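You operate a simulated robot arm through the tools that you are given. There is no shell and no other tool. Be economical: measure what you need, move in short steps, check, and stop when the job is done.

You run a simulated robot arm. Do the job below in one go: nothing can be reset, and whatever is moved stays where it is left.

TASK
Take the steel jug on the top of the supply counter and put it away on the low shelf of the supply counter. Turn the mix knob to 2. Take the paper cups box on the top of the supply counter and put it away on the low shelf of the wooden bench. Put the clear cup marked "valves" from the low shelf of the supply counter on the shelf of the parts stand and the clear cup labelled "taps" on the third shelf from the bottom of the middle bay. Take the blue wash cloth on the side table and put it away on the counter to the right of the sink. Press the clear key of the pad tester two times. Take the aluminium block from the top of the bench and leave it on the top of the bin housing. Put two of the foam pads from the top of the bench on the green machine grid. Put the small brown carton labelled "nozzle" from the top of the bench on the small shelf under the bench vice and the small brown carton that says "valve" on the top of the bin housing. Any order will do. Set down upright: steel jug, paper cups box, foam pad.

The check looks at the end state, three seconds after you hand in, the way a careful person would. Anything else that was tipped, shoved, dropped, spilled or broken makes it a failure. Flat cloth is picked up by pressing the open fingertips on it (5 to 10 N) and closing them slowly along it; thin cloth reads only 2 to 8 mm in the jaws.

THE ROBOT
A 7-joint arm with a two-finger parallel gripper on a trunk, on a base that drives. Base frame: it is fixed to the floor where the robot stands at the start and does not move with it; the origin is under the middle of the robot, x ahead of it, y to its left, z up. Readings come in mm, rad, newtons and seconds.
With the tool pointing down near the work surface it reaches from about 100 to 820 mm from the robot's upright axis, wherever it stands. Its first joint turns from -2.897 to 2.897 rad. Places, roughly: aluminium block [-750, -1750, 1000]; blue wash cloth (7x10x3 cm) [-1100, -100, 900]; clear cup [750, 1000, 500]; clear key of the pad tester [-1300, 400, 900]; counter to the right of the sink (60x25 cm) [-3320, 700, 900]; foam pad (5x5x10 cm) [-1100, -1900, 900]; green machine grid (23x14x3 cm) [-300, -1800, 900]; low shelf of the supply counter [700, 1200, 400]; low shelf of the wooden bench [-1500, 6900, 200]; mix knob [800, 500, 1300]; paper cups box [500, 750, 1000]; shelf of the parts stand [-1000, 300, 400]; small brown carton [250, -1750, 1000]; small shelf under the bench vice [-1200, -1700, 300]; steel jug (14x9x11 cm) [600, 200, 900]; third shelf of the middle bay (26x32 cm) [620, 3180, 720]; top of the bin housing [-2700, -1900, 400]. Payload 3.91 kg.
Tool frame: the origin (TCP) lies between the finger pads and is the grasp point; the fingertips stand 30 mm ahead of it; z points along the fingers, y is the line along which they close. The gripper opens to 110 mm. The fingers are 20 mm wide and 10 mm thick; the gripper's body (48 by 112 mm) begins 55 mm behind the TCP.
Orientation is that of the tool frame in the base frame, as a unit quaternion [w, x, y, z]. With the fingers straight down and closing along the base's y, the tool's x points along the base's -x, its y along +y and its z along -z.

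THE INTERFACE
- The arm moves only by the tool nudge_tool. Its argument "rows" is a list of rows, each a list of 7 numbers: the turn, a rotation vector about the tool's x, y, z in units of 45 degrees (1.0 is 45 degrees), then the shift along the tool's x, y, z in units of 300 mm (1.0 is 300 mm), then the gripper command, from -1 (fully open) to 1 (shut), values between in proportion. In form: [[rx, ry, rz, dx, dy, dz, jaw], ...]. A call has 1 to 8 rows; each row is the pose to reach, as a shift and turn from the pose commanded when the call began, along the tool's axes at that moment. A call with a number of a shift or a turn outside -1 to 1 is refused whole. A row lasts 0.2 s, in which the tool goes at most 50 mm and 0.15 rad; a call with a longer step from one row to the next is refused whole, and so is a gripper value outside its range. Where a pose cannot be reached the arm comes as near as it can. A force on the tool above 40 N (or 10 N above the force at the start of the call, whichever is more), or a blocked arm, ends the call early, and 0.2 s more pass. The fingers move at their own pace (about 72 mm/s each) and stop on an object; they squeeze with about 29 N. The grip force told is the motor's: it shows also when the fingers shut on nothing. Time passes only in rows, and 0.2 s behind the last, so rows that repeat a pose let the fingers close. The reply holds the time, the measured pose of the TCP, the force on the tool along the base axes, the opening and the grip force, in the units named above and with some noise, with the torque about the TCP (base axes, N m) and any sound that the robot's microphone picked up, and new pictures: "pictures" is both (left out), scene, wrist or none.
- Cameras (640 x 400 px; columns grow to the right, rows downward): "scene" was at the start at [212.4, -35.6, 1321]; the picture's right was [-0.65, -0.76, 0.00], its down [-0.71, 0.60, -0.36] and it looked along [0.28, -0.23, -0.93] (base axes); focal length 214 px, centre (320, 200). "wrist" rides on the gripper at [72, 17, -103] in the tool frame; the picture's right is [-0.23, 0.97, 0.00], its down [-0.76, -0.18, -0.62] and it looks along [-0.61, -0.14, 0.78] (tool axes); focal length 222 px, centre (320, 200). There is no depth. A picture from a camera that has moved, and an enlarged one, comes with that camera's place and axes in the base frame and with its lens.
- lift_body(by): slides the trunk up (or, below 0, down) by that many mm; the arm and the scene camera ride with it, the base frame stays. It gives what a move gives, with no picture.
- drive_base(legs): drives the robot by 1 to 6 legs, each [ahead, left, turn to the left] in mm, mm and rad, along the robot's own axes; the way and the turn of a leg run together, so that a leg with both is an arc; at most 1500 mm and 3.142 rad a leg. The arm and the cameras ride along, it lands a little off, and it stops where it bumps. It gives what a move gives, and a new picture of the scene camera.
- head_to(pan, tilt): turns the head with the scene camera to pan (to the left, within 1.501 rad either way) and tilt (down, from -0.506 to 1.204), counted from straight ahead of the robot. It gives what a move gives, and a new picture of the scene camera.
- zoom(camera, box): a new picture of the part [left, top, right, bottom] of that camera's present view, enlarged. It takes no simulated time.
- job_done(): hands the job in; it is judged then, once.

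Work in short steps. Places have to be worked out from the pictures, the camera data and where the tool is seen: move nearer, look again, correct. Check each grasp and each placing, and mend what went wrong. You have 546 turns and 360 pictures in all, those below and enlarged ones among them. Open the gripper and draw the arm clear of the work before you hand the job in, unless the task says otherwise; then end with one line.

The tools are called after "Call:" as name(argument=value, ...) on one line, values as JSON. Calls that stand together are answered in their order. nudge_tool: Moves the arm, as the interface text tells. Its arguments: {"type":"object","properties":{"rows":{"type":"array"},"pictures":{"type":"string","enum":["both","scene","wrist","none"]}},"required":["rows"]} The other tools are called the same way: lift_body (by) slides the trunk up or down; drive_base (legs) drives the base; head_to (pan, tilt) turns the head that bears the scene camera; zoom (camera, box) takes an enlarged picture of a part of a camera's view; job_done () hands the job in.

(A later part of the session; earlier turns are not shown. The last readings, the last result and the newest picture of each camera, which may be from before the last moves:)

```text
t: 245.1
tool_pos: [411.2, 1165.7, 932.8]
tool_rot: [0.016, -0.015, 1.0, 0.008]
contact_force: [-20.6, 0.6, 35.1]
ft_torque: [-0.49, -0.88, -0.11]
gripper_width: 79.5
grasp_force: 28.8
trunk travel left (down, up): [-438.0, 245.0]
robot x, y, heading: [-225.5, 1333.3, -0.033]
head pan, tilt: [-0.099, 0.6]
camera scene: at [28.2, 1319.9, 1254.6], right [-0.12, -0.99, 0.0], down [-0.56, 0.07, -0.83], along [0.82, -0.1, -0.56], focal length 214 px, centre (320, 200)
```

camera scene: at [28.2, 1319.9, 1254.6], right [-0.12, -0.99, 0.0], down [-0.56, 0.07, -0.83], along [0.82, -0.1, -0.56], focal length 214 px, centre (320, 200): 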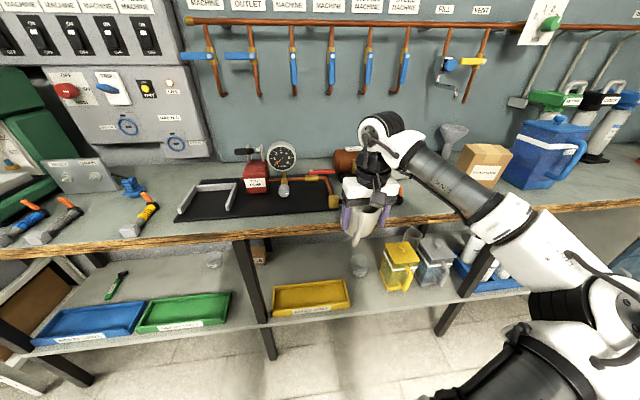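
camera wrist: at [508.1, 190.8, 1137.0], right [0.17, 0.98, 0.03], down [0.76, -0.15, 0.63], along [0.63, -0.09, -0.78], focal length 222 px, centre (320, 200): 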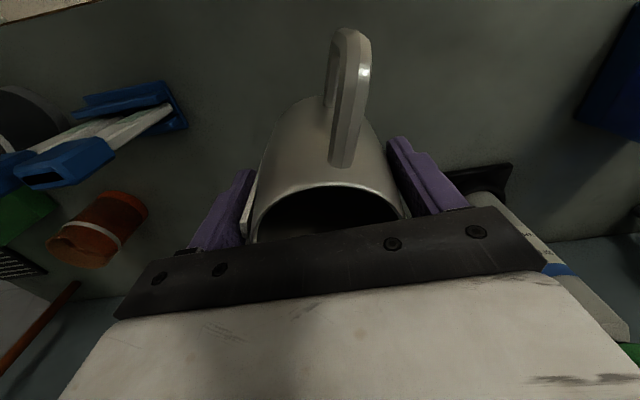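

The jug caught the counter's edge (edge is nearer than I thought). I raise the trunk again right away.

Call:
lift_body(by=80)

Call:
nudge_tool(rows=[[0, 0, 0, 0, 0, 0, 1]], pictures="both")

```text
t: 246.3
tool_pos: [413.3, 1165.7, 1007.9]
tool_rot: [0.013, -0.015, 1.0, 0.01]
contact_force: [-0.1, 0.0, -1.7]
ft_torque: [0.02, 0.03, 0.01]
gripper_width: 79.5
grasp_force: 29.6
trunk travel left (down, up): [-518.0, 165.0]
robot x, y, heading: [-226.0, 1336.2, -0.03]
head pan, tilt: [-0.099, 0.6]
```

```text
t: 246.7
tool_pos: [413.1, 1165.3, 1008.3]
tool_rot: [0.013, -0.014, 1.0, 0.01]
contact_force: [0.6, -0.4, -1.9]
ft_torque: [-0.02, 0.07, 0.03]
gripper_width: 79.4
grasp_force: 29.4
trunk travel left (down, up): [-518.0, 165.0]
robot x, y, heading: [-226.1, 1333.8, -0.022]
head pan, tilt: [-0.099, 0.6]
camera scene: at [32.2, 1319.2, 1333.3], right [-0.12, -0.99, 0.0], down [-0.56, 0.07, -0.82], along [0.82, -0.1, -0.57], focal length 214 px, centre (320, 200)
camera wrist: at [337.4, 1177.0, 1109.6], right [0.2, 0.98, 0.02], down [0.75, -0.17, 0.64], along [0.63, -0.11, -0.77], focal length 222 px, centre (320, 200)
```

scene: 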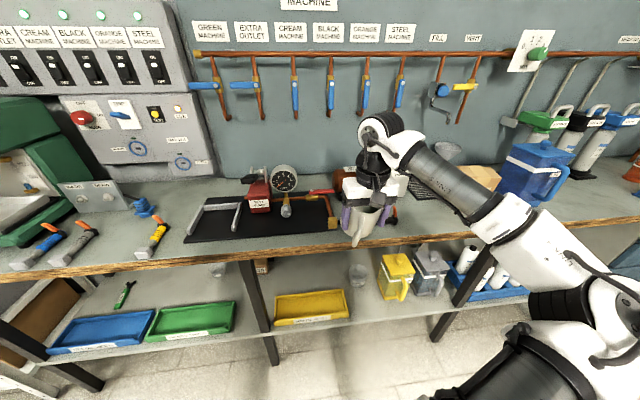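
wrist: 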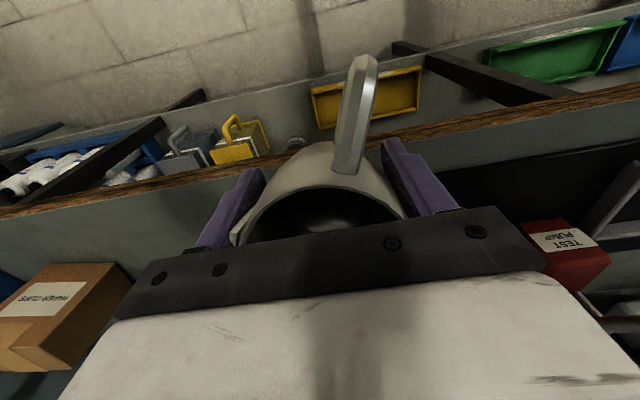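

Still held. I zoom to see the jug's tilt in the grip.

Call:
zoom(camera="scene", box=[320, 140, 420, 260])

```text
3.33 times, centred on (370, 200) of scene
camera zoom: at [32.2, 1319.2, 1333.3], right [-0.12, -0.99, 0.0], down [-0.56, 0.07, -0.82], along [0.82, -0.1, -0.57], focal length 715 px, centre (153, 200)
```

zoom: 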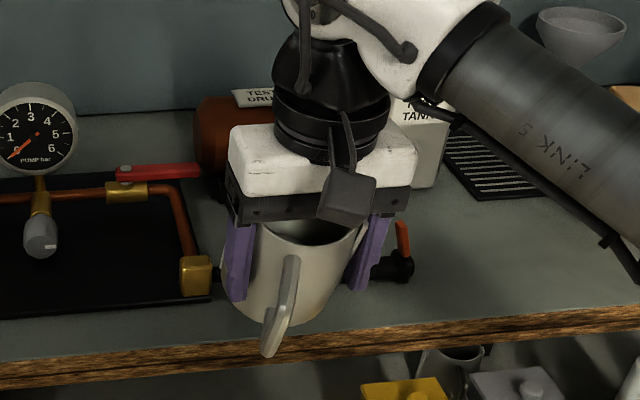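

I retract the arm another 135 mm to clear the edge.

Call:
nudge_tool(rows=[[0, 0, 0, 0.14, 0, 0, 1], [0, 0, 0, 0.28, 0, 0, 1], [0, 0, 0, 0.42, 0, 0, 1], [0, 0, 0, 0.45, 0, 0, 1]], pictures="scene")

```text
t: 247.7
tool_pos: [276.7, 1160.5, 1002.6]
tool_rot: [0.013, -0.014, 1.0, 0.01]
contact_force: [0.1, -0.3, -2.2]
ft_torque: [0.01, 0.06, -0.01]
gripper_width: 79.4
grasp_force: 29.0
trunk travel left (down, up): [-518.0, 165.0]
robot x, y, heading: [-225.4, 1336.3, -0.025]
head pan, tilt: [-0.099, 0.6]
camera scene: at [32.2, 1319.2, 1333.3], right [-0.12, -0.99, 0.0], down [-0.56, 0.07, -0.82], along [0.82, -0.1, -0.57], focal length 214 px, centre (320, 200)
```

scene: 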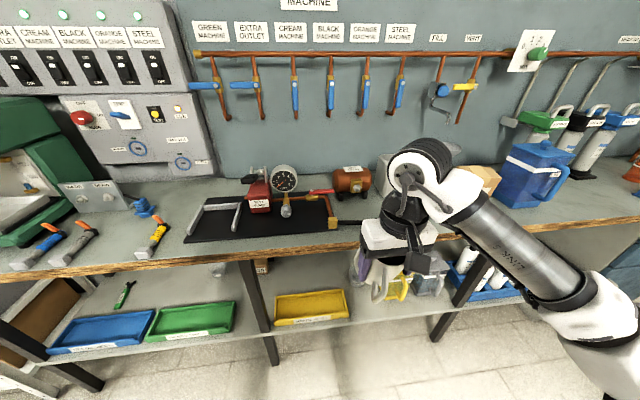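

Clear of the edge. I lower the trunk by 300.

Call:
lift_body(by=-300)

```text
t: 250.7
tool_pos: [276.5, 1161.1, 703.2]
tool_rot: [0.013, -0.014, 1.0, 0.01]
contact_force: [0.1, -0.5, -1.5]
ft_torque: [0.03, 0.02, 0.01]
gripper_width: 79.2
grasp_force: 29.1
trunk travel left (down, up): [-218.0, 465.0]
robot x, y, heading: [-223.5, 1333.1, -0.026]
head pan, tilt: [-0.099, 0.6]
```

Good; I lower 190 more.

Call:
lift_body(by=-190)

Call:
head_to(pan=0.1, tilt=0.5)

```text
t: 253.0
tool_pos: [275.7, 1160.6, 557.9]
tool_rot: [0.015, -0.015, 1.0, 0.009]
contact_force: [-0.2, 0.4, -2.4]
ft_torque: [-0.03, 0.0, 0.03]
gripper_width: 79.3
grasp_force: 29.0
trunk travel left (down, up): [-67.0, 615.0]
robot x, y, heading: [-226.1, 1333.2, -0.022]
head pan, tilt: [-0.099, 0.6]
stopped: the arm was blocked; the commanded pose is now the measured one
```

```text
t: 253.7
tool_pos: [276.0, 1161.1, 556.6]
tool_rot: [0.015, -0.015, 1.0, 0.01]
contact_force: [-0.5, -0.2, -3.1]
ft_torque: [0.01, 0.04, -0.02]
gripper_width: 79.0
grasp_force: 29.3
trunk travel left (down, up): [-67.0, 615.0]
robot x, y, heading: [-227.5, 1337.1, -0.025]
head pan, tilt: [0.099, 0.499]
camera scene: at [31.6, 1337.0, 894.7], right [0.07, -1.0, 0.0], down [-0.47, -0.04, -0.88], along [0.88, 0.07, -0.47], focal length 214 px, centre (320, 200)
```

scene: 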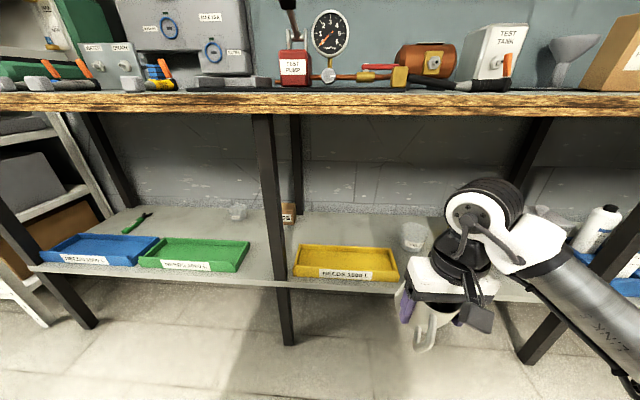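

There is free shelf behind the yellow tray; target ≈ (750,1240). I lower the tool 40 mm with the arm first.

Call:
nudge_tool(rows=[[0, 0, 0, 0, 0, 0.07, 1], [0, 0, 0, 0, 0, 0.14, 1], [0, 0, 0, 0, 0, 0.14, 1]], pictures="none")

```text
t: 254.5
tool_pos: [278.9, 1161.1, 519.0]
tool_rot: [0.015, -0.014, 1.0, 0.004]
contact_force: [0.2, 1.0, -2.4]
ft_torque: [0.0, 0.05, 0.0]
gripper_width: 79.3
grasp_force: 28.8
trunk travel left (down, up): [-67.0, 615.0]
robot x, y, heading: [-227.6, 1332.3, -0.028]
head pan, tilt: [0.099, 0.499]
```

I extend the arm forward 220 mm and left 80 mm, watching the jug.

Call:
nudge_tool(rows=[[0, 0, 0, -0.12, 0.045, 0, 1], [0, 0, 0, -0.24, 0.09, 0, 1], [0, 0, 0, -0.36, 0.135, 0, 1], [0, 0, 0, -0.48, 0.18, 0, 1], [0, 0, 0, -0.6, 0.225, 0, 1], [0, 0, 0, -0.73, 0.27, 0, 1], [0, 0, 0, -0.73, 0.27, 0, 1]], pictures="both")

```text
t: 256.1
tool_pos: [492.8, 1251.2, 521.9]
tool_rot: [0.014, -0.015, 1.0, 0.009]
contact_force: [-0.2, -0.3, -2.5]
ft_torque: [-0.02, 0.04, -0.02]
gripper_width: 79.1
grasp_force: 29.5
trunk travel left (down, up): [-67.0, 615.0]
robot x, y, heading: [-225.5, 1334.7, -0.027]
head pan, tilt: [0.099, 0.499]
camera scene: at [31.7, 1338.8, 894.5], right [0.07, -1.0, 0.0], down [-0.47, -0.04, -0.88], along [0.88, 0.06, -0.47], focal length 214 px, centre (320, 200)
camera wrist: at [416.6, 1262.5, 623.5], right [0.2, 0.98, 0.02], down [0.75, -0.17, 0.64], along [0.64, -0.11, -0.76], focal length 222 px, centre (320, 200)
```

scene: 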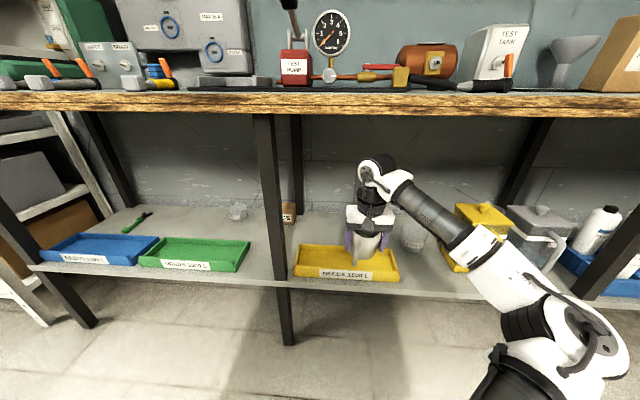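
wrist: 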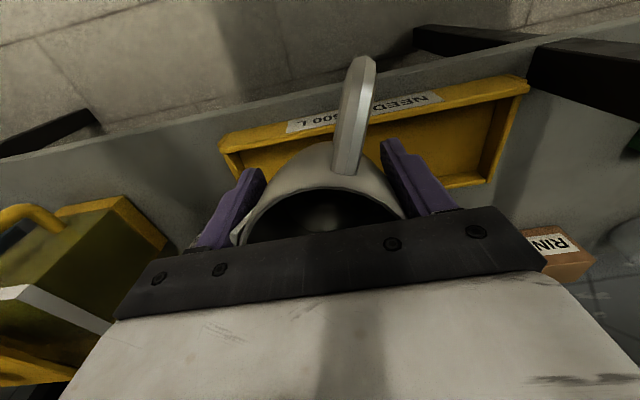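

All clear; I drive forward 195 mm.

Call:
drive_base(legs=[[195, 0, 0]])

```text
t: 257.7
tool_pos: [693.9, 1242.7, 522.3]
tool_rot: [0.016, -0.013, 1.0, 0.008]
contact_force: [-0.2, -0.2, -1.7]
ft_torque: [-0.01, 0.03, 0.0]
gripper_width: 79.0
grasp_force: 28.9
trunk travel left (down, up): [-67.0, 615.0]
robot x, y, heading: [-22.4, 1330.5, -0.024]
head pan, tilt: [0.099, 0.499]
camera scene: at [233.9, 1332.1, 894.6], right [0.07, -1.0, 0.0], down [-0.47, -0.04, -0.88], along [0.88, 0.06, -0.47], focal length 214 px, centre (320, 200)
```

scene: 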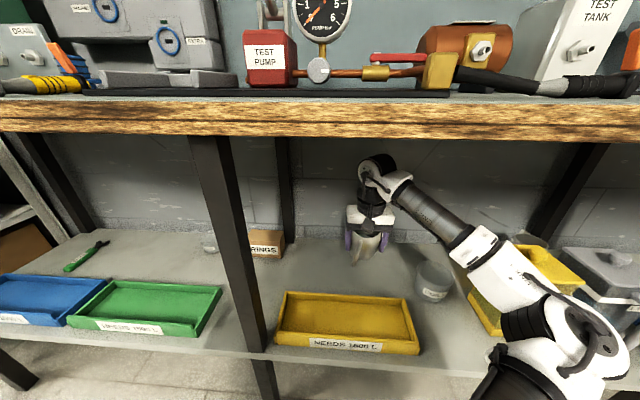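

I move the jug 60 mm deeper and zoom in on it.

Call:
nudge_tool(rows=[[0, 0, 0, -0.1, 0, 0.05, 1], [0, 0, 0, -0.2, 0, 0.1, 1], [0, 0, 0, -0.2, 0, 0.13, 1]], pictures="wrist")

Call:
zoom(camera="scene", box=[310, 140, 460, 290])

```text
t: 258.5
tool_pos: [756.0, 1245.9, 483.5]
tool_rot: [0.016, -0.014, 1.0, 0.008]
contact_force: [-0.2, -0.2, -2.2]
ft_torque: [-0.02, 0.01, -0.03]
gripper_width: 79.3
grasp_force: 28.6
trunk travel left (down, up): [-67.0, 615.0]
robot x, y, heading: [-23.7, 1325.6, -0.029]
head pan, tilt: [0.099, 0.499]
camera wrist: at [679.3, 1258.1, 584.4], right [0.2, 0.98, 0.02], down [0.75, -0.17, 0.64], along [0.63, -0.11, -0.76], focal length 222 px, centre (320, 200)
```

wrist: 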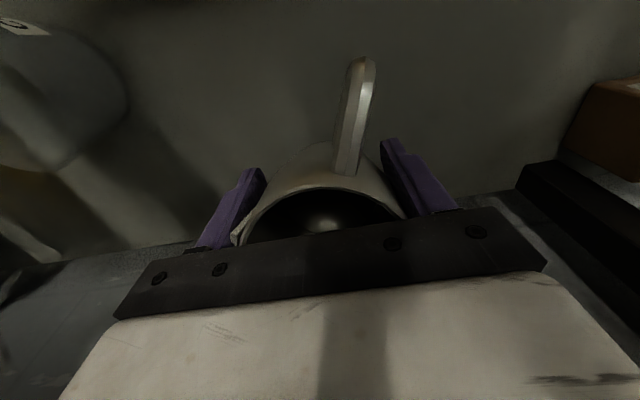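

```text
2.67 times, centred on (385, 215) of scene
camera zoom: at [233.7, 1332.5, 894.5], right [0.07, -1.0, 0.0], down [-0.47, -0.04, -0.88], along [0.88, 0.06, -0.47], focal length 572 px, centre (147, 160)
```

zoom: 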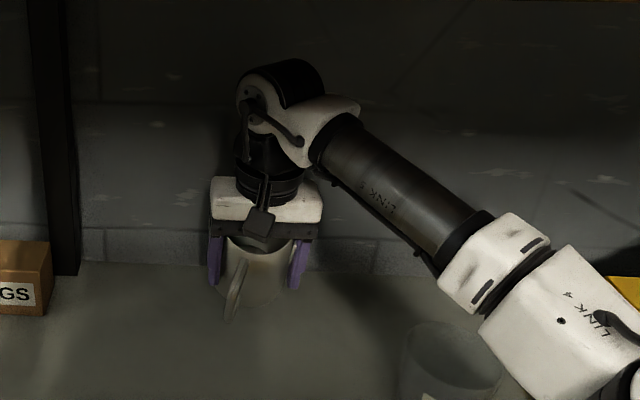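

The jug leans slightly in the grip; pressing it gently on the shelf will level it. I lower in small steps.

Call:
nudge_tool(rows=[[0, 0, 0, 0, 0, 0.04, 1], [0, 0, 0, 0, 0, 0.07, 1], [0, 0, 0, 0, 0, 0.09, 1], [0, 0, 0, 0, 0, 0.11, 1], [0, 0, 0, 0, 0, 0.13, 1], [0, 0, 0, 0, 0, 0.15, 1], [0, 0, 0, 0, 0, 0.165, 1]], pictures="wrist")

```text
t: 260.1
tool_pos: [755.9, 1246.4, 435.4]
tool_rot: [0.015, -0.014, 1.0, 0.01]
contact_force: [-0.5, -0.3, -1.6]
ft_torque: [0.01, 0.04, -0.03]
gripper_width: 78.8
grasp_force: 29.1
trunk travel left (down, up): [-67.0, 615.0]
robot x, y, heading: [-22.4, 1328.9, -0.031]
head pan, tilt: [0.099, 0.499]
camera wrist: at [680.1, 1258.1, 534.9], right [0.2, 0.98, 0.03], down [0.75, -0.17, 0.64], along [0.63, -0.11, -0.77], focal length 222 px, centre (320, 200)
```

wrist: 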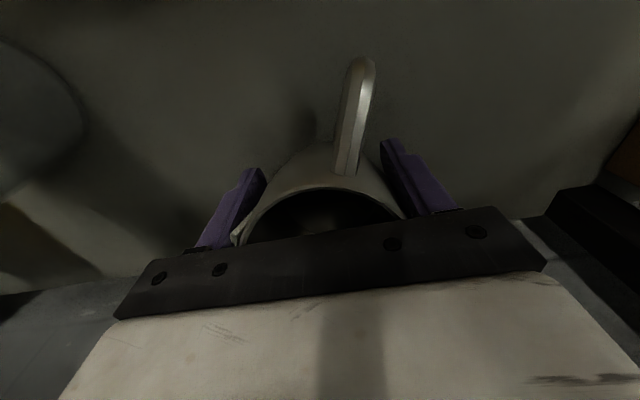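

No contact yet; continuing down in small steps.

Call:
nudge_tool(rows=[[0, 0, 0, 0, 0, 0.015, 1], [0, 0, 0, 0, 0, 0.03, 1], [0, 0, 0, 0, 0, 0.045, 1], [0, 0, 0, 0, 0, 0.06, 1], [0, 0, 0, 0, 0, 0.07, 1]], pictures="none")

```text
t: 261.3
tool_pos: [757.4, 1249.3, 415.9]
tool_rot: [0.016, -0.015, 1.0, 0.011]
contact_force: [-1.2, 2.6, 20.6]
ft_torque: [-0.19, -0.27, 0.11]
gripper_width: 10.0
grasp_force: 29.1
trunk travel left (down, up): [-67.0, 615.0]
robot x, y, heading: [-19.1, 1328.6, -0.029]
head pan, tilt: [0.099, 0.499]
```

The jaw width dropped to 10 mm – the jug slipped out. I look.

Call:
nudge_tool(rows=[[0, 0, 0, 0, 0, 0, 1]], pictures="both")

Call:
zoom(camera="scene", box=[310, 140, 460, 290])

```text
t: 261.7
tool_pos: [756.9, 1248.3, 414.3]
tool_rot: [0.016, -0.014, 1.0, 0.01]
contact_force: [0.3, 3.8, 15.8]
ft_torque: [-0.04, -0.27, 0.1]
gripper_width: 10.8
grasp_force: 28.7
trunk travel left (down, up): [-67.0, 615.0]
robot x, y, heading: [-21.6, 1328.3, -0.027]
head pan, tilt: [0.099, 0.499]
camera scene: at [233.6, 1331.4, 894.7], right [0.07, -1.0, 0.0], down [-0.47, -0.04, -0.88], along [0.88, 0.06, -0.47], focal length 214 px, centre (320, 200)
camera wrist: at [680.7, 1260.2, 515.9], right [0.2, 0.98, 0.03], down [0.75, -0.17, 0.64], along [0.63, -0.11, -0.77], focal length 222 px, centre (320, 200)
```

scene: 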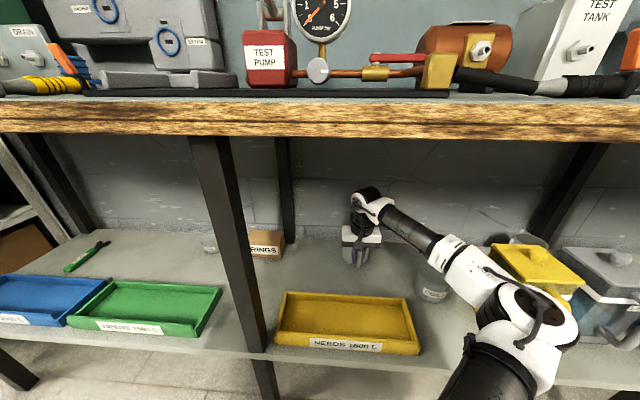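
wrist: 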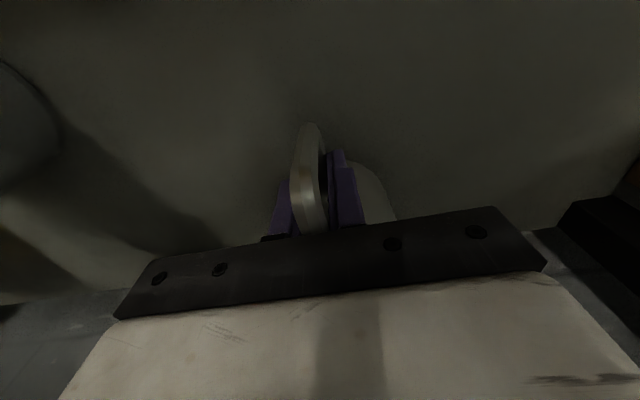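

```text
2.67 times, centred on (385, 215) of scene
camera zoom: at [233.6, 1331.4, 894.7], right [0.07, -1.0, 0.0], down [-0.47, -0.04, -0.88], along [0.88, 0.06, -0.47], focal length 572 px, centre (147, 160)
```

zoom: 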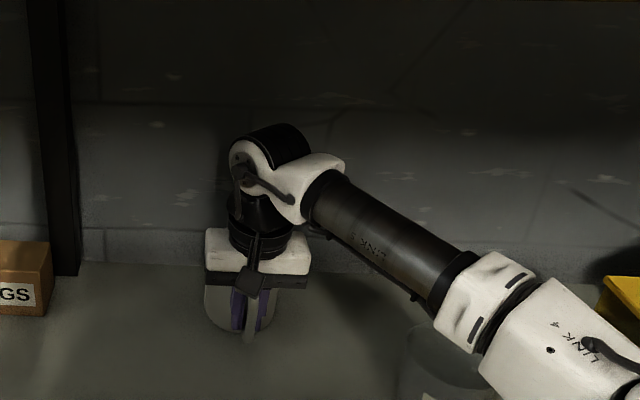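

The body was squeezed backward and the fingers ended on the handle; it seems upright. I open and raise.

Call:
nudge_tool(rows=[[0, 0, 0, 0, 0, -0.01, 0.6], [0, 0, 0, 0, 0, -0.01, 0.3], [0, 0, 0, 0, 0, -0.01, 0.1], [0, 0, 0, 0, 0, -0.1, 0.1], [0, 0, 0, 0, 0, -0.25, 0.1], [0, 0, 0, 0, 0, -0.35, 0.1]], pictures="both")

```text
t: 263.1
tool_pos: [753.5, 1246.2, 519.8]
tool_rot: [0.016, -0.015, 1.0, 0.007]
contact_force: [0.6, -0.3, 0.2]
ft_torque: [0.0, 0.0, 0.01]
gripper_width: 49.7
grasp_force: 0.1
trunk travel left (down, up): [-67.0, 615.0]
robot x, y, heading: [-25.5, 1329.4, -0.026]
head pan, tilt: [0.099, 0.499]
camera scene: at [233.1, 1333.0, 894.6], right [0.07, -1.0, 0.0], down [-0.47, -0.04, -0.88], along [0.88, 0.06, -0.47], focal length 214 px, centre (320, 200)
camera wrist: at [676.5, 1258.1, 621.0], right [0.2, 0.98, 0.02], down [0.75, -0.17, 0.64], along [0.63, -0.11, -0.76], focal length 222 px, centre (320, 200)
```

scene: 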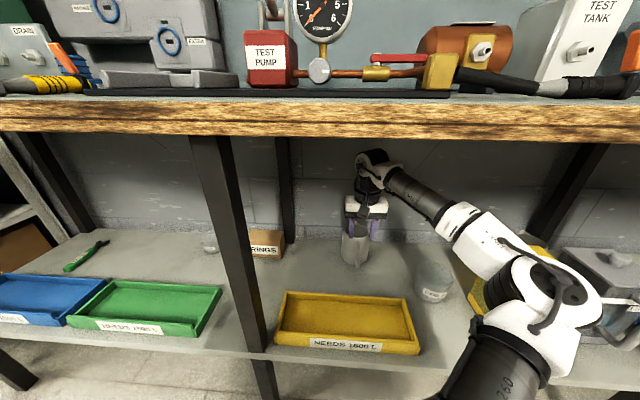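
wrist: 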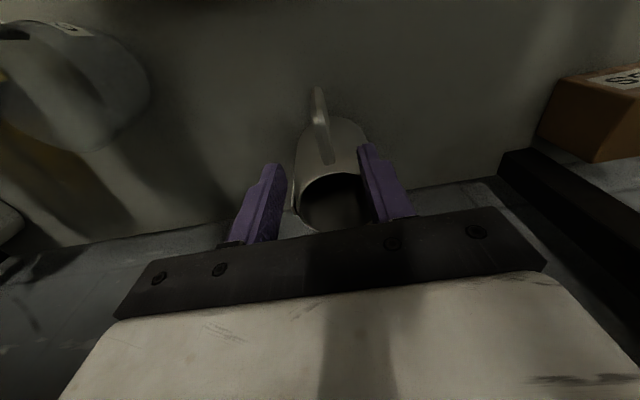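

Jug stands upright on the low shelf. I raise a bit more and drive back out.

Call:
nudge_tool(rows=[[0, 0, 0, 0, 0, -0.06, -0.5], [0, 0, 0, 0.1, 0, -0.06, -1], [0, 0, 0, 0.25, 0, -0.06, -1], [0, 0, 0, 0.4, 0, -0.06, -1]], pictures="none")

Call:
drive_base(legs=[[-200, 0, 0.025]])

Call:
zoom(camera="scene", box=[260, 150, 460, 300])

```text
t: 264.1
tool_pos: [629.2, 1240.9, 534.1]
tool_rot: [0.014, -0.014, 1.0, 0.01]
contact_force: [-0.1, 0.5, -0.7]
ft_torque: [0.01, 0.03, 0.0]
gripper_width: 110.0
grasp_force: 0.2
trunk travel left (down, up): [-67.0, 615.0]
robot x, y, heading: [-24.0, 1331.9, -0.026]
head pan, tilt: [0.099, 0.499]
```

```text
t: 265.7
tool_pos: [432.2, 1263.4, 534.4]
tool_rot: [0.013, -0.029, 0.999, 0.01]
contact_force: [0.9, 0.1, 0.0]
ft_torque: [0.01, 0.02, -0.03]
gripper_width: 109.7
grasp_force: 0.1
trunk travel left (down, up): [-67.0, 615.0]
robot x, y, heading: [-226.5, 1330.6, 0.004]
head pan, tilt: [0.099, 0.499]
camera scene: at [32.8, 1341.0, 894.6], right [0.1, -0.99, 0.0], down [-0.47, -0.05, -0.88], along [0.88, 0.09, -0.47], focal length 214 px, centre (320, 200)
```

scene: 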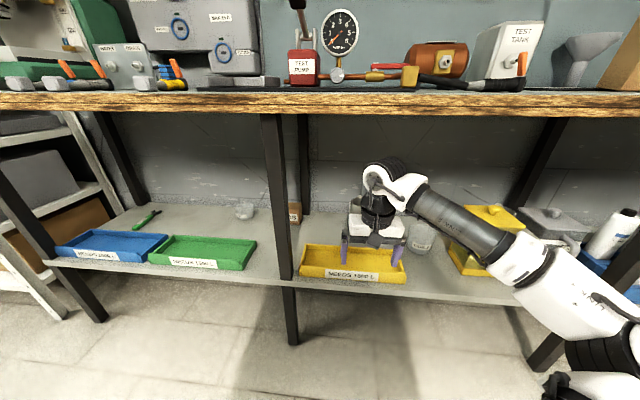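

```text
2.67 times, centred on (360, 225) of scene
camera zoom: at [32.8, 1341.0, 894.6], right [0.1, -0.99, 0.0], down [-0.47, -0.05, -0.88], along [0.88, 0.09, -0.47], focal length 572 px, centre (213, 133)
```

zoom: 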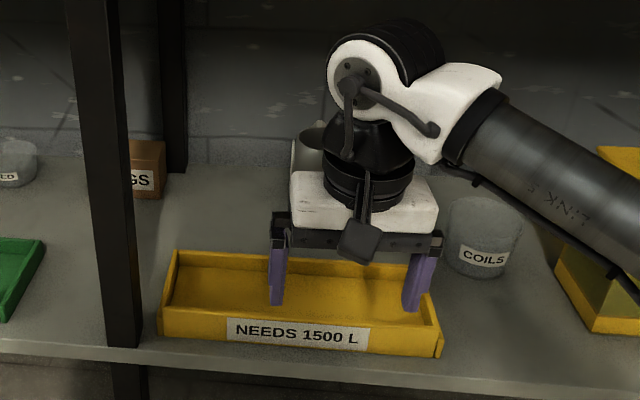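

Now the paper cups box at ≈(600,718), yawed ~−12°, ~109×75×120. First I retract the arm to clear the counter before raising.

Call:
nudge_tool(rows=[[0, 0, 0, 0.15, 0, 0, -1], [0, 0, 0, 0.3, 0, 0, -1], [0, 0, 0, 0.45, 0, 0, -1], [0, 0, 0, 0.58, 0, 0, -1], [0, 0, 0, 0.58, 0, 0, -1]], pictures="scene")

Call:
zoom(camera="scene", box=[260, 150, 460, 300])

```text
t: 266.9
tool_pos: [256.6, 1254.9, 531.9]
tool_rot: [0.015, -0.028, 0.999, 0.011]
contact_force: [-0.4, 0.6, 0.0]
ft_torque: [0.02, 0.0, 0.01]
gripper_width: 109.9
grasp_force: 0.1
trunk travel left (down, up): [-67.0, 615.0]
robot x, y, heading: [-224.6, 1327.8, 0.005]
head pan, tilt: [0.099, 0.499]
camera scene: at [32.7, 1340.0, 894.6], right [0.1, -0.99, 0.0], down [-0.47, -0.05, -0.88], along [0.88, 0.09, -0.47], focal length 214 px, centre (320, 200)
```

scene: 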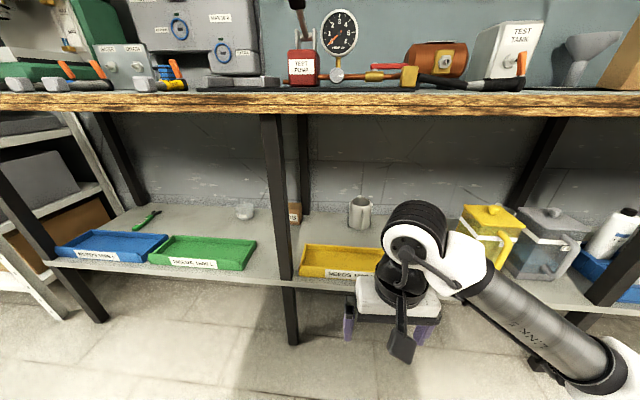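

```text
2.67 times, centred on (360, 225) of scene
camera zoom: at [32.7, 1340.0, 894.6], right [0.1, -0.99, 0.0], down [-0.47, -0.05, -0.88], along [0.88, 0.09, -0.47], focal length 572 px, centre (213, 133)
```

zoom: 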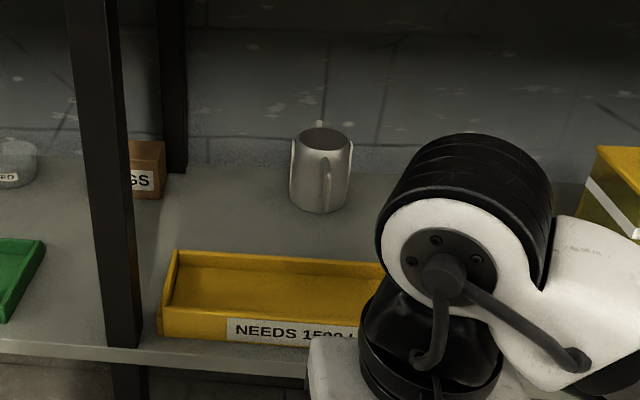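

Jug is upright on the shelf. I raise the trunk.

Call:
lift_body(by=400)

Call:
lift_body(by=170)

Call:
nudge_tool(rows=[[0, 0, -0.14, 0, 0, 0, -1], [0, 0, -0.28, 0, 0, 0, -1], [0, 0, -0.42, 0, 0, 0, -1], [0, 0, -0.56, 0, 0, 0, -1], [0, 0, -0.7, 0, 0, 0, -1], [0, 0, -0.84, 0, 0, 0, -1], [0, 0, -0.98, 0, 0, 0, -1]], pictures="none")

Call:
nudge_tool(rows=[[0, 0, -0.14, 0, 0, 0, -1], [0, 0, -0.28, 0, 0, 0, -1], [0, 0, -0.42, 0, 0, 0, -1], [0, 0, -0.56, 0, 0, 0, -1], [0, 0, -0.69, 0, 0, 0, -1]], pictures="none")

```text
t: 270.8
tool_pos: [258.5, 1253.0, 926.7]
tool_rot: [0.012, -0.028, 0.999, 0.01]
contact_force: [-0.1, -0.2, 0.4]
ft_torque: [-0.01, 0.04, 0.0]
gripper_width: 110.0
grasp_force: 0.0
trunk travel left (down, up): [-467.0, 215.0]
robot x, y, heading: [-224.3, 1330.6, 0.002]
head pan, tilt: [0.099, 0.499]
```

```text
t: 272.7
tool_pos: [257.8, 1254.4, 1097.5]
tool_rot: [0.012, -0.029, 0.999, 0.01]
contact_force: [-0.8, 0.2, -0.3]
ft_torque: [0.03, -0.04, 0.01]
gripper_width: 109.8
grasp_force: 0.0
trunk travel left (down, up): [-637.0, 45.0]
robot x, y, heading: [-222.8, 1332.6, -0.0]
head pan, tilt: [0.099, 0.499]
```

```text
t: 274.3
tool_pos: [258.0, 1255.3, 1096.7]
tool_rot: [0.015, -0.404, 0.915, 0.004]
contact_force: [-0.8, 1.0, 0.4]
ft_torque: [-0.01, 0.0, 0.0]
gripper_width: 109.8
grasp_force: 0.1
trunk travel left (down, up): [-637.0, 45.0]
robot x, y, heading: [-223.3, 1334.0, 0.008]
head pan, tilt: [0.099, 0.499]
```

```text
t: 275.5
tool_pos: [230.9, 1324.5, 1094.3]
tool_rot: [0.016, -0.632, 0.775, -0.001]
contact_force: [-0.8, 0.0, 0.2]
ft_torque: [0.02, -0.07, 0.02]
gripper_width: 110.0
grasp_force: 0.0
out of reach, approached as far as the arm can: row 2, 3, 4, 5
trunk travel left (down, up): [-637.0, 45.0]
robot x, y, heading: [-225.7, 1333.6, 0.003]
head pan, tilt: [0.099, 0.499]
```

The wrist nears a limit; turning the robot ~0.4 rad left will help. I drive right to about (−155,410), then turn.

Call:
drive_base(legs=[[70, -920, 0], [0, 0, 0.4]])

Call:
head_to(pan=0.1, tilt=0.6)

```text
t: 284.1
tool_pos: [275.2, 612.1, 1094.5]
tool_rot: [-0.016, 0.781, -0.624, -0.003]
contact_force: [0.5, 0.2, 0.3]
ft_torque: [0.01, -0.01, 0.0]
gripper_width: 110.1
grasp_force: 0.1
trunk travel left (down, up): [-637.0, 45.0]
robot x, y, heading: [-140.3, 433.0, 0.429]
head pan, tilt: [0.099, 0.499]
camera scene: at [90.9, 548.6, 1461.7], right [0.5, -0.86, 0.0], down [-0.41, -0.24, -0.88], along [0.76, 0.44, -0.48], focal length 214 px, centre (320, 200)
```

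scene: 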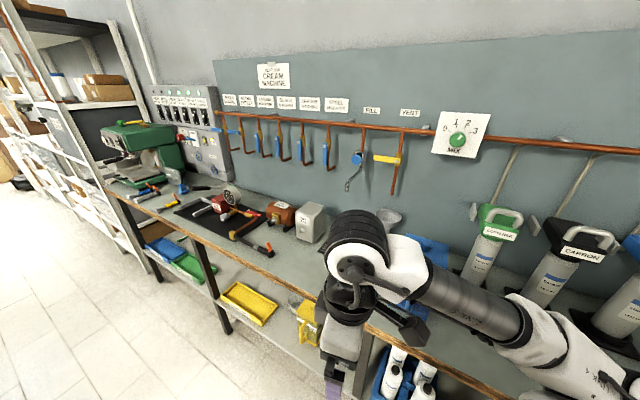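

```text
t: 284.7
tool_pos: [275.4, 611.8, 1095.0]
tool_rot: [-0.016, 0.781, -0.625, -0.003]
contact_force: [0.1, -0.6, -0.5]
ft_torque: [0.0, 0.03, 0.0]
gripper_width: 110.0
grasp_force: 0.0
trunk travel left (down, up): [-637.0, 45.0]
robot x, y, heading: [-137.8, 430.4, 0.433]
head pan, tilt: [0.099, 0.6]
camera scene: at [88.7, 547.0, 1452.7], right [0.5, -0.86, 0.0], down [-0.49, -0.28, -0.83], along [0.71, 0.42, -0.56], focal length 214 px, centre (320, 200)
```

scene: 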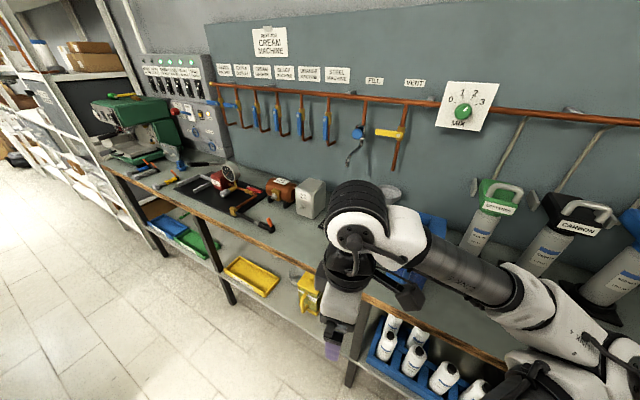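

I rotate +24° and extend toward a point above the box.

Call:
nudge_tool(rows=[[0, 0, 0.07, -0.012, -0.12, 0, -1], [0, 0, 0.14, -0.024, -0.24, 0, -1], [0, 0, 0.21, -0.036, -0.36, -0.03, -1], [0, 0, 0.28, -0.048, -0.48, -0.06, -1], [0, 0, 0.35, -0.06, -0.6, -0.09, -1], [0, 0, 0.42, -0.072, -0.72, -0.12, -1], [0, 0, 0.49, -0.084, -0.84, -0.15, -1], [0, 0, 0.53, -0.09, -0.93, -0.15, -1]], pictures="both")

```text
t: 286.5
tool_pos: [472.0, 729.7, 1134.8]
tool_rot: [0.015, -0.63, 0.776, 0.006]
contact_force: [-0.8, 0.0, -0.7]
ft_torque: [-0.04, 0.03, 0.02]
gripper_width: 110.0
grasp_force: 0.1
out of reach, approached as far as the arm can: row 1, 2, 3, 4, 5, 6, 7, 8
trunk travel left (down, up): [-637.0, 45.0]
robot x, y, heading: [-139.3, 431.6, 0.43]
head pan, tilt: [0.099, 0.6]
camera scene: at [89.1, 547.4, 1452.5], right [0.5, -0.86, 0.0], down [-0.49, -0.29, -0.82], along [0.71, 0.42, -0.57], focal length 214 px, centre (320, 200)
camera wrist: at [439.2, 657.7, 1234.8], right [-0.91, 0.42, 0.0], down [0.32, 0.69, 0.65], along [0.27, 0.59, -0.76], focal length 222 px, centre (320, 200)
```

scene: 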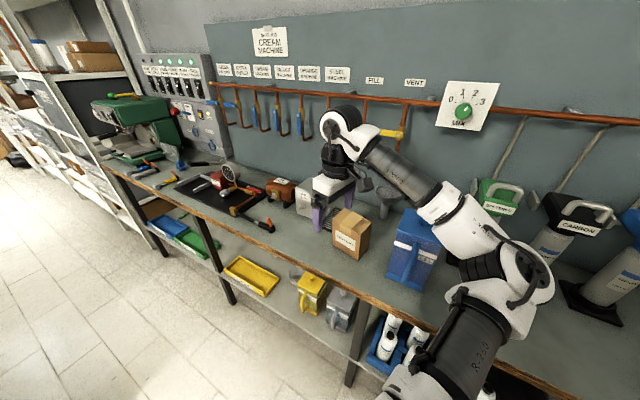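
wrist: 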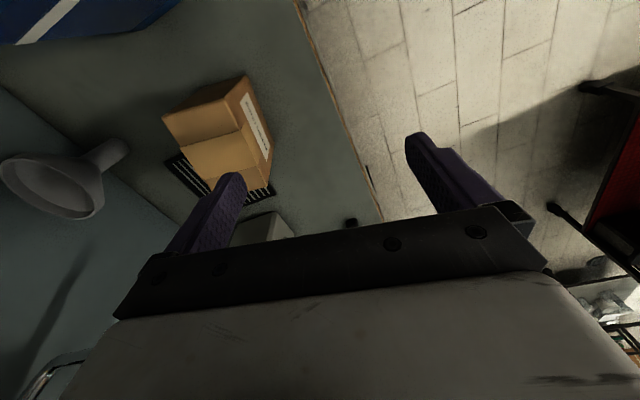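

I zoom the wrist view on the box to get its corners.

Call:
zoom(camera="wrist", box=[140, 60, 300, 220])

```text
2.50 times, centred on (220, 140) of wrist
camera zoom: at [439.2, 657.7, 1234.8], right [-0.91, 0.42, 0.0], down [0.32, 0.69, 0.65], along [0.27, 0.59, -0.76], focal length 555 px, centre (570, 350)
```

zoom: 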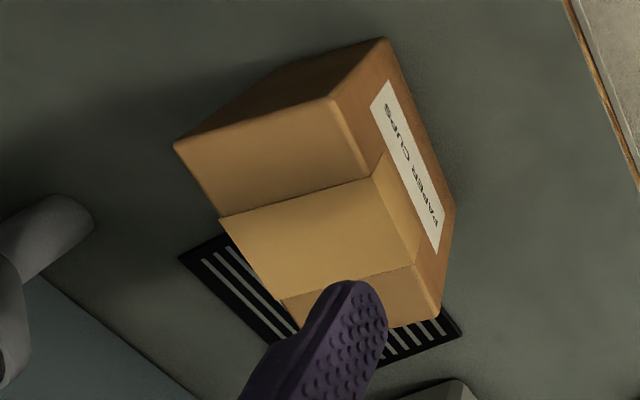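

Box top ≈ z 980, centre (616,735), depth 81 mm along the closing axis. I move above it at z≈1060.

Call:
nudge_tool(rows=[[0, 0, 0, -0.03, -0.12, 0.03, -1], [0, 0, 0, -0.06, -0.24, 0.08, -1], [0, 0, 0, -0.09, -0.36, 0.14, -1], [0, 0, 0, -0.114, -0.466, 0.2, -1], [0, 0, 0, -0.114, -0.466, 0.25, -1], [0, 0, 0, -0.114, -0.466, 0.25, -1]], pictures="both")

```text
t: 287.9
tool_pos: [483.2, 756.9, 1088.9]
tool_rot: [0.014, -0.632, 0.774, 0.006]
contact_force: [-0.3, -0.2, 0.1]
ft_torque: [0.02, -0.08, -0.01]
gripper_width: 110.1
grasp_force: 0.0
out of reach, approached as far as the arm can: row 1, 2, 3, 4, 5, 6
trunk travel left (down, up): [-637.0, 45.0]
robot x, y, heading: [-141.9, 431.6, 0.428]
head pan, tilt: [0.099, 0.6]
camera scene: at [87.7, 546.1, 1453.0], right [0.5, -0.86, 0.0], down [-0.49, -0.28, -0.83], along [0.71, 0.42, -0.56], focal length 214 px, centre (320, 200)
camera wrist: at [450.3, 686.5, 1189.4], right [-0.91, 0.42, 0.0], down [0.32, 0.69, 0.65], along [0.27, 0.59, -0.76], focal length 222 px, centre (320, 200)
```

scene: 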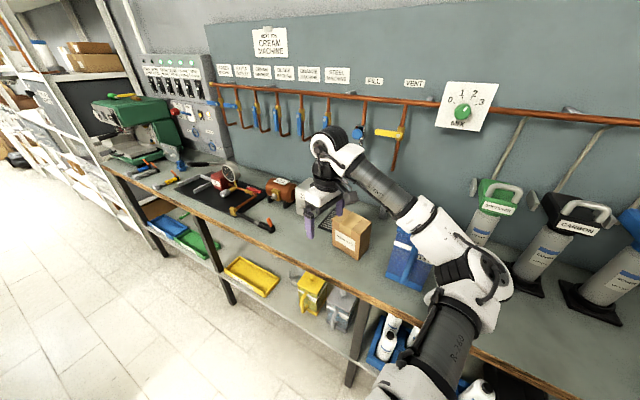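
wrist: 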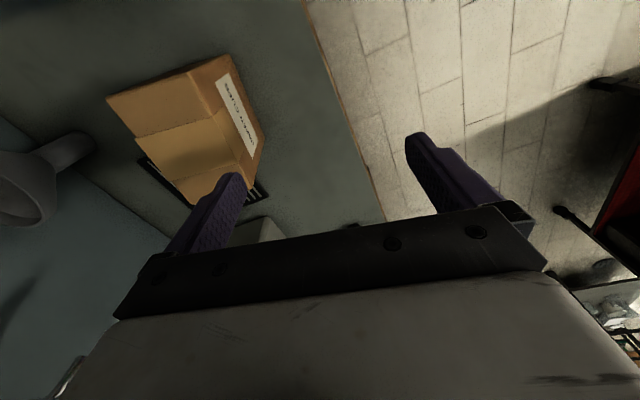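

Joint 7 is limiting here. A better stance is facing −y beside the counter. I retract and unwind the wrist first.

Call:
nudge_tool(rows=[[0, 0, 0.13, 0, 0.1, -0.05, -1], [0, 0, 0.26, 0, 0.2, -0.1, -1], [0, 0, 0.39, 0, 0.3, -0.15, -1], [0, 0, 0.52, 0, 0.4, -0.15, -1], [0, 0, 0.65, 0, 0.5, -0.15, -1], [0, 0, 0.78, 0, 0.55, -0.15, -1], [0, 0, 0.91, 0, 0.55, -0.15, -1], [0, 0, 1.0, 0, 0.55, -0.15, -1]], pictures="none")

Call:
drive_base(legs=[[0, 0, -0.43], [60, 960, 0], [0, 0, -1.57]])

```text
t: 289.7
tool_pos: [322.1, 794.0, 1130.4]
tool_rot: [0.011, -0.29, 0.957, 0.012]
contact_force: [-0.7, 0.1, -0.2]
ft_torque: [-0.01, 0.0, 0.01]
gripper_width: 109.9
grasp_force: 0.0
trunk travel left (down, up): [-637.0, 45.0]
robot x, y, heading: [-137.4, 435.0, 0.428]
head pan, tilt: [0.099, 0.6]
```

```text
t: 302.6
tool_pos: [56.5, 800.7, 1129.7]
tool_rot: [0.017, 0.64, 0.768, -0.003]
contact_force: [-0.1, 0.1, 0.7]
ft_torque: [0.02, 0.06, 0.03]
gripper_width: 110.2
grasp_force: 0.0
trunk travel left (down, up): [-637.0, 45.0]
robot x, y, heading: [-92.2, 1373.5, -1.55]
head pan, tilt: [0.099, 0.6]
camera scene: at [-77.8, 1113.6, 1452.6], right [-0.99, -0.12, 0.0], down [-0.07, 0.56, -0.83], along [0.1, -0.82, -0.56], focal length 214 px, centre (320, 200)
```

scene: 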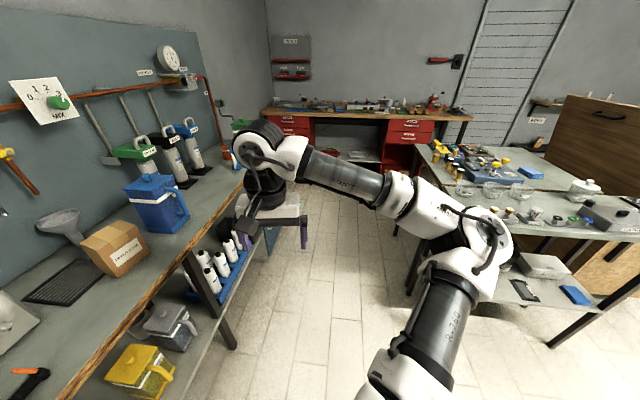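

Good stance. I strafe left 170 toward the counter.

Call:
drive_base(legs=[[0, 170, 0]])

```text
t: 304.6
tool_pos: [225.6, 802.6, 1129.7]
tool_rot: [0.016, 0.642, 0.767, -0.003]
contact_force: [-0.5, -0.4, 1.2]
ft_torque: [0.0, 0.04, 0.01]
gripper_width: 110.1
grasp_force: 0.1
trunk travel left (down, up): [-637.0, 45.0]
robot x, y, heading: [79.2, 1378.1, -1.553]
head pan, tilt: [0.099, 0.6]
camera scene: at [92.5, 1116.5, 1452.6], right [-0.99, -0.11, 0.0], down [-0.07, 0.56, -0.83], along [0.09, -0.82, -0.56], focal length 214 px, centre (320, 200)
```

scene: 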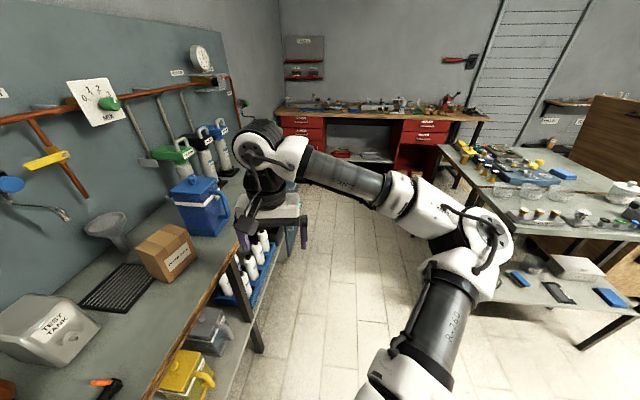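

I swing the tool over the counter toward the box, turning it 23° clockwise.

Call:
nudge_tool(rows=[[0, 0, 0.08, -0.04, 0.135, 0, -1], [0, 0, 0.17, -0.085, 0.27, 0, -1], [0, 0, 0.25, -0.13, 0.405, 0, -1], [0, 0, 0.33, -0.17, 0.54, 0, -1], [0, 0, 0.42, -0.215, 0.675, 0, -1], [0, 0, 0.5, -0.26, 0.81, 0, -1], [0, 0, 0.5, -0.26, 0.81, 0, -1]], pictures="both")

```text
t: 306.1
tool_pos: [482.3, 771.0, 1135.9]
tool_rot: [0.015, 0.779, 0.627, -0.001]
contact_force: [-0.6, 0.3, 0.5]
ft_torque: [-0.01, -0.04, -0.02]
gripper_width: 109.9
grasp_force: 0.1
trunk travel left (down, up): [-637.0, 45.0]
robot x, y, heading: [78.9, 1375.4, -1.555]
head pan, tilt: [0.099, 0.6]
camera scene: at [91.6, 1116.4, 1452.6], right [-0.99, -0.11, 0.0], down [-0.06, 0.56, -0.83], along [0.09, -0.82, -0.56], focal length 214 px, centre (320, 200)
camera wrist: at [510.8, 839.8, 1237.6], right [0.9, -0.43, 0.03], down [-0.35, -0.69, 0.63], along [-0.25, -0.58, -0.77], focal length 222 px, centre (320, 200)
```

scene: 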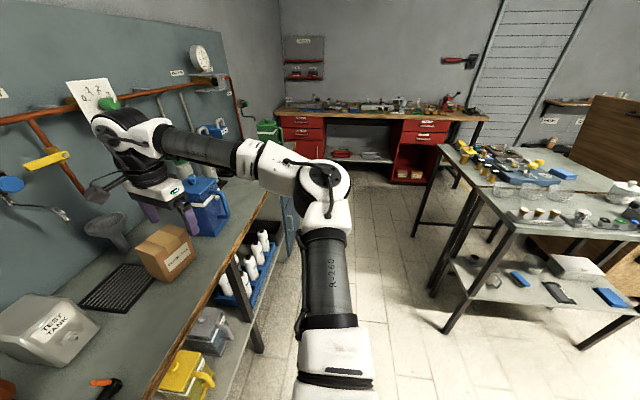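
wrist: 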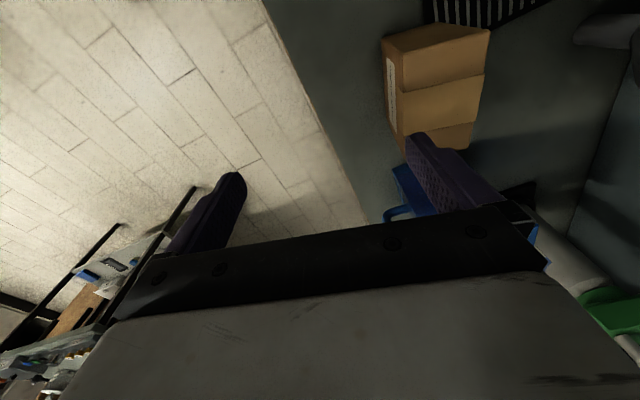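

I zoom on the box for its corners.

Call:
zoom(camera="wrist", box=[360, 0, 520, 160])

```text
2.50 times, centred on (440, 80) of wrist
camera zoom: at [510.8, 839.8, 1237.6], right [0.9, -0.43, 0.03], down [-0.35, -0.69, 0.63], along [-0.25, -0.58, -0.77], focal length 555 px, centre (20, 500)
```

zoom: 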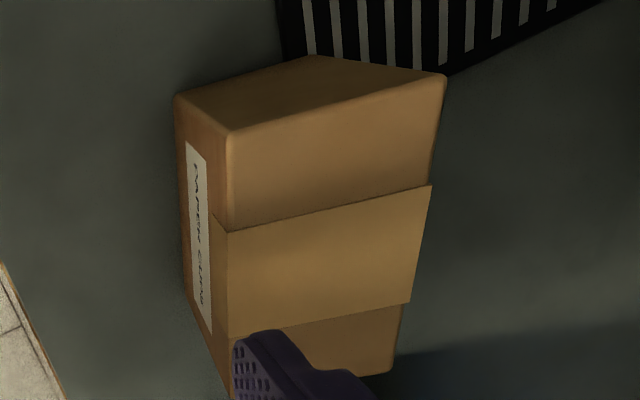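

Box centre ≈ (612,721). I move above it and down to z≈1060.

Call:
nudge_tool(rows=[[0, 0, 0, -0.02, 0.12, 0, -1], [0, 0, 0, -0.04, 0.24, 0, -1], [0, 0, 0, -0.06, 0.36, 0.05, -1], [0, 0, 0, -0.07, 0.459, 0.12, -1], [0, 0, 0, -0.07, 0.459, 0.2, -1], [0, 0, 0, -0.07, 0.459, 0.26, -1]], pictures="both")

```text
t: 307.6
tool_pos: [611.3, 719.8, 1060.1]
tool_rot: [0.016, 0.779, 0.627, 0.0]
contact_force: [0.1, 0.9, 0.1]
ft_torque: [-0.02, 0.03, 0.01]
gripper_width: 110.1
grasp_force: 0.1
trunk travel left (down, up): [-637.0, 45.0]
robot x, y, heading: [79.7, 1371.9, -1.551]
head pan, tilt: [0.099, 0.6]
camera scene: at [92.3, 1116.3, 1452.6], right [-0.99, -0.11, 0.0], down [-0.06, 0.56, -0.82], along [0.09, -0.82, -0.57], focal length 214 px, centre (320, 200)
camera wrist: at [640.9, 787.0, 1162.9], right [0.9, -0.43, 0.03], down [-0.35, -0.69, 0.63], along [-0.25, -0.58, -0.77], focal length 222 px, centre (320, 200)
```

scene: 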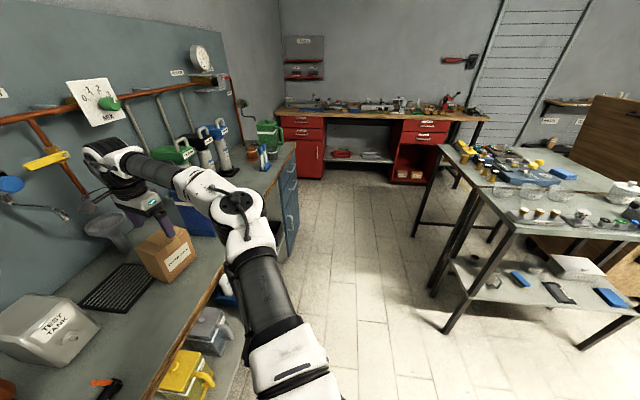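
wrist: 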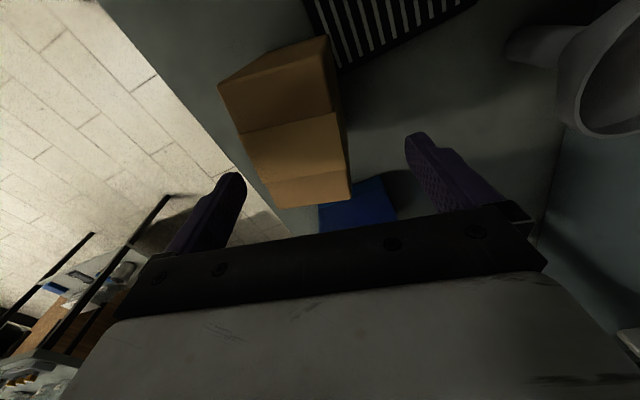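

The box sits ~14 mm nearer the front finger; I shift and lower to tips just above the box top.

Call:
nudge_tool(rows=[[0, 0, 0, -0.04, -0.047, 0.04, -1], [0, 0, 0, -0.04, -0.047, 0.09, -1], [0, 0, 0, -0.04, -0.047, 0.13, -1], [0, 0, 0, -0.04, -0.047, 0.13, -1]], pictures="wrist")

```text
t: 308.6
tool_pos: [593.8, 709.3, 1023.3]
tool_rot: [0.014, 0.778, 0.628, -0.001]
contact_force: [0.8, -0.1, 0.9]
ft_torque: [0.0, -0.03, -0.02]
gripper_width: 110.1
grasp_force: 0.2
trunk travel left (down, up): [-637.0, 45.0]
robot x, y, heading: [78.5, 1373.1, -1.551]
head pan, tilt: [0.099, 0.6]
camera wrist: at [623.8, 778.5, 1124.7], right [0.9, -0.43, 0.03], down [-0.35, -0.69, 0.63], along [-0.25, -0.58, -0.77], focal length 222 px, centre (320, 200)
```

wrist: 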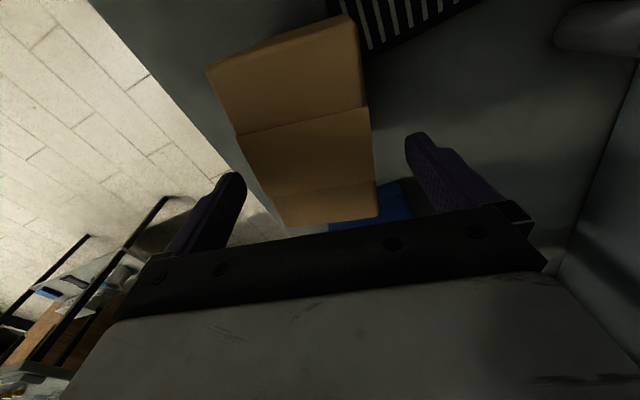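

Well centred between the tips. I descend to z≈950.

Call:
nudge_tool(rows=[[0, 0, 0, 0, 0, 0.06, -1], [0, 0, 0, 0, 0, 0.12, -1], [0, 0, 0, 0, 0, 0.18, -1], [0, 0, 0, 0, 0, 0.235, -1], [0, 0, 0, 0, 0, 0.235, -1]], pictures="wrist")

```text
t: 309.8
tool_pos: [594.2, 705.4, 959.2]
tool_rot: [0.02, 0.78, 0.626, 0.001]
contact_force: [1.7, -7.4, 33.9]
ft_torque: [1.0, -1.1, -0.32]
gripper_width: 110.2
grasp_force: 0.1
trunk travel left (down, up): [-637.0, 45.0]
robot x, y, heading: [79.5, 1375.8, -1.553]
head pan, tilt: [0.099, 0.6]
camera wrist: at [623.0, 775.1, 1062.1], right [0.9, -0.43, 0.04], down [-0.36, -0.69, 0.63], along [-0.25, -0.58, -0.77], focal length 222 px, centre (320, 200)
```

wrist: 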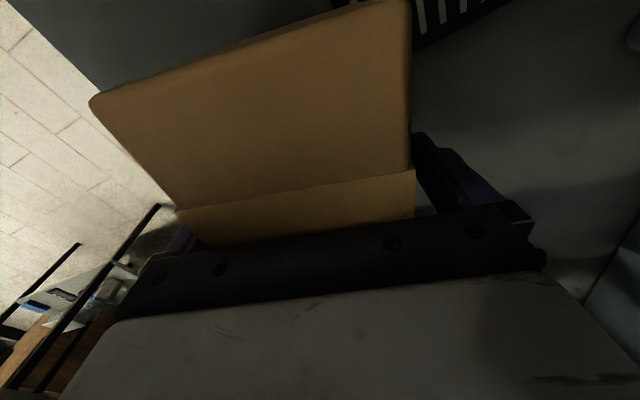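

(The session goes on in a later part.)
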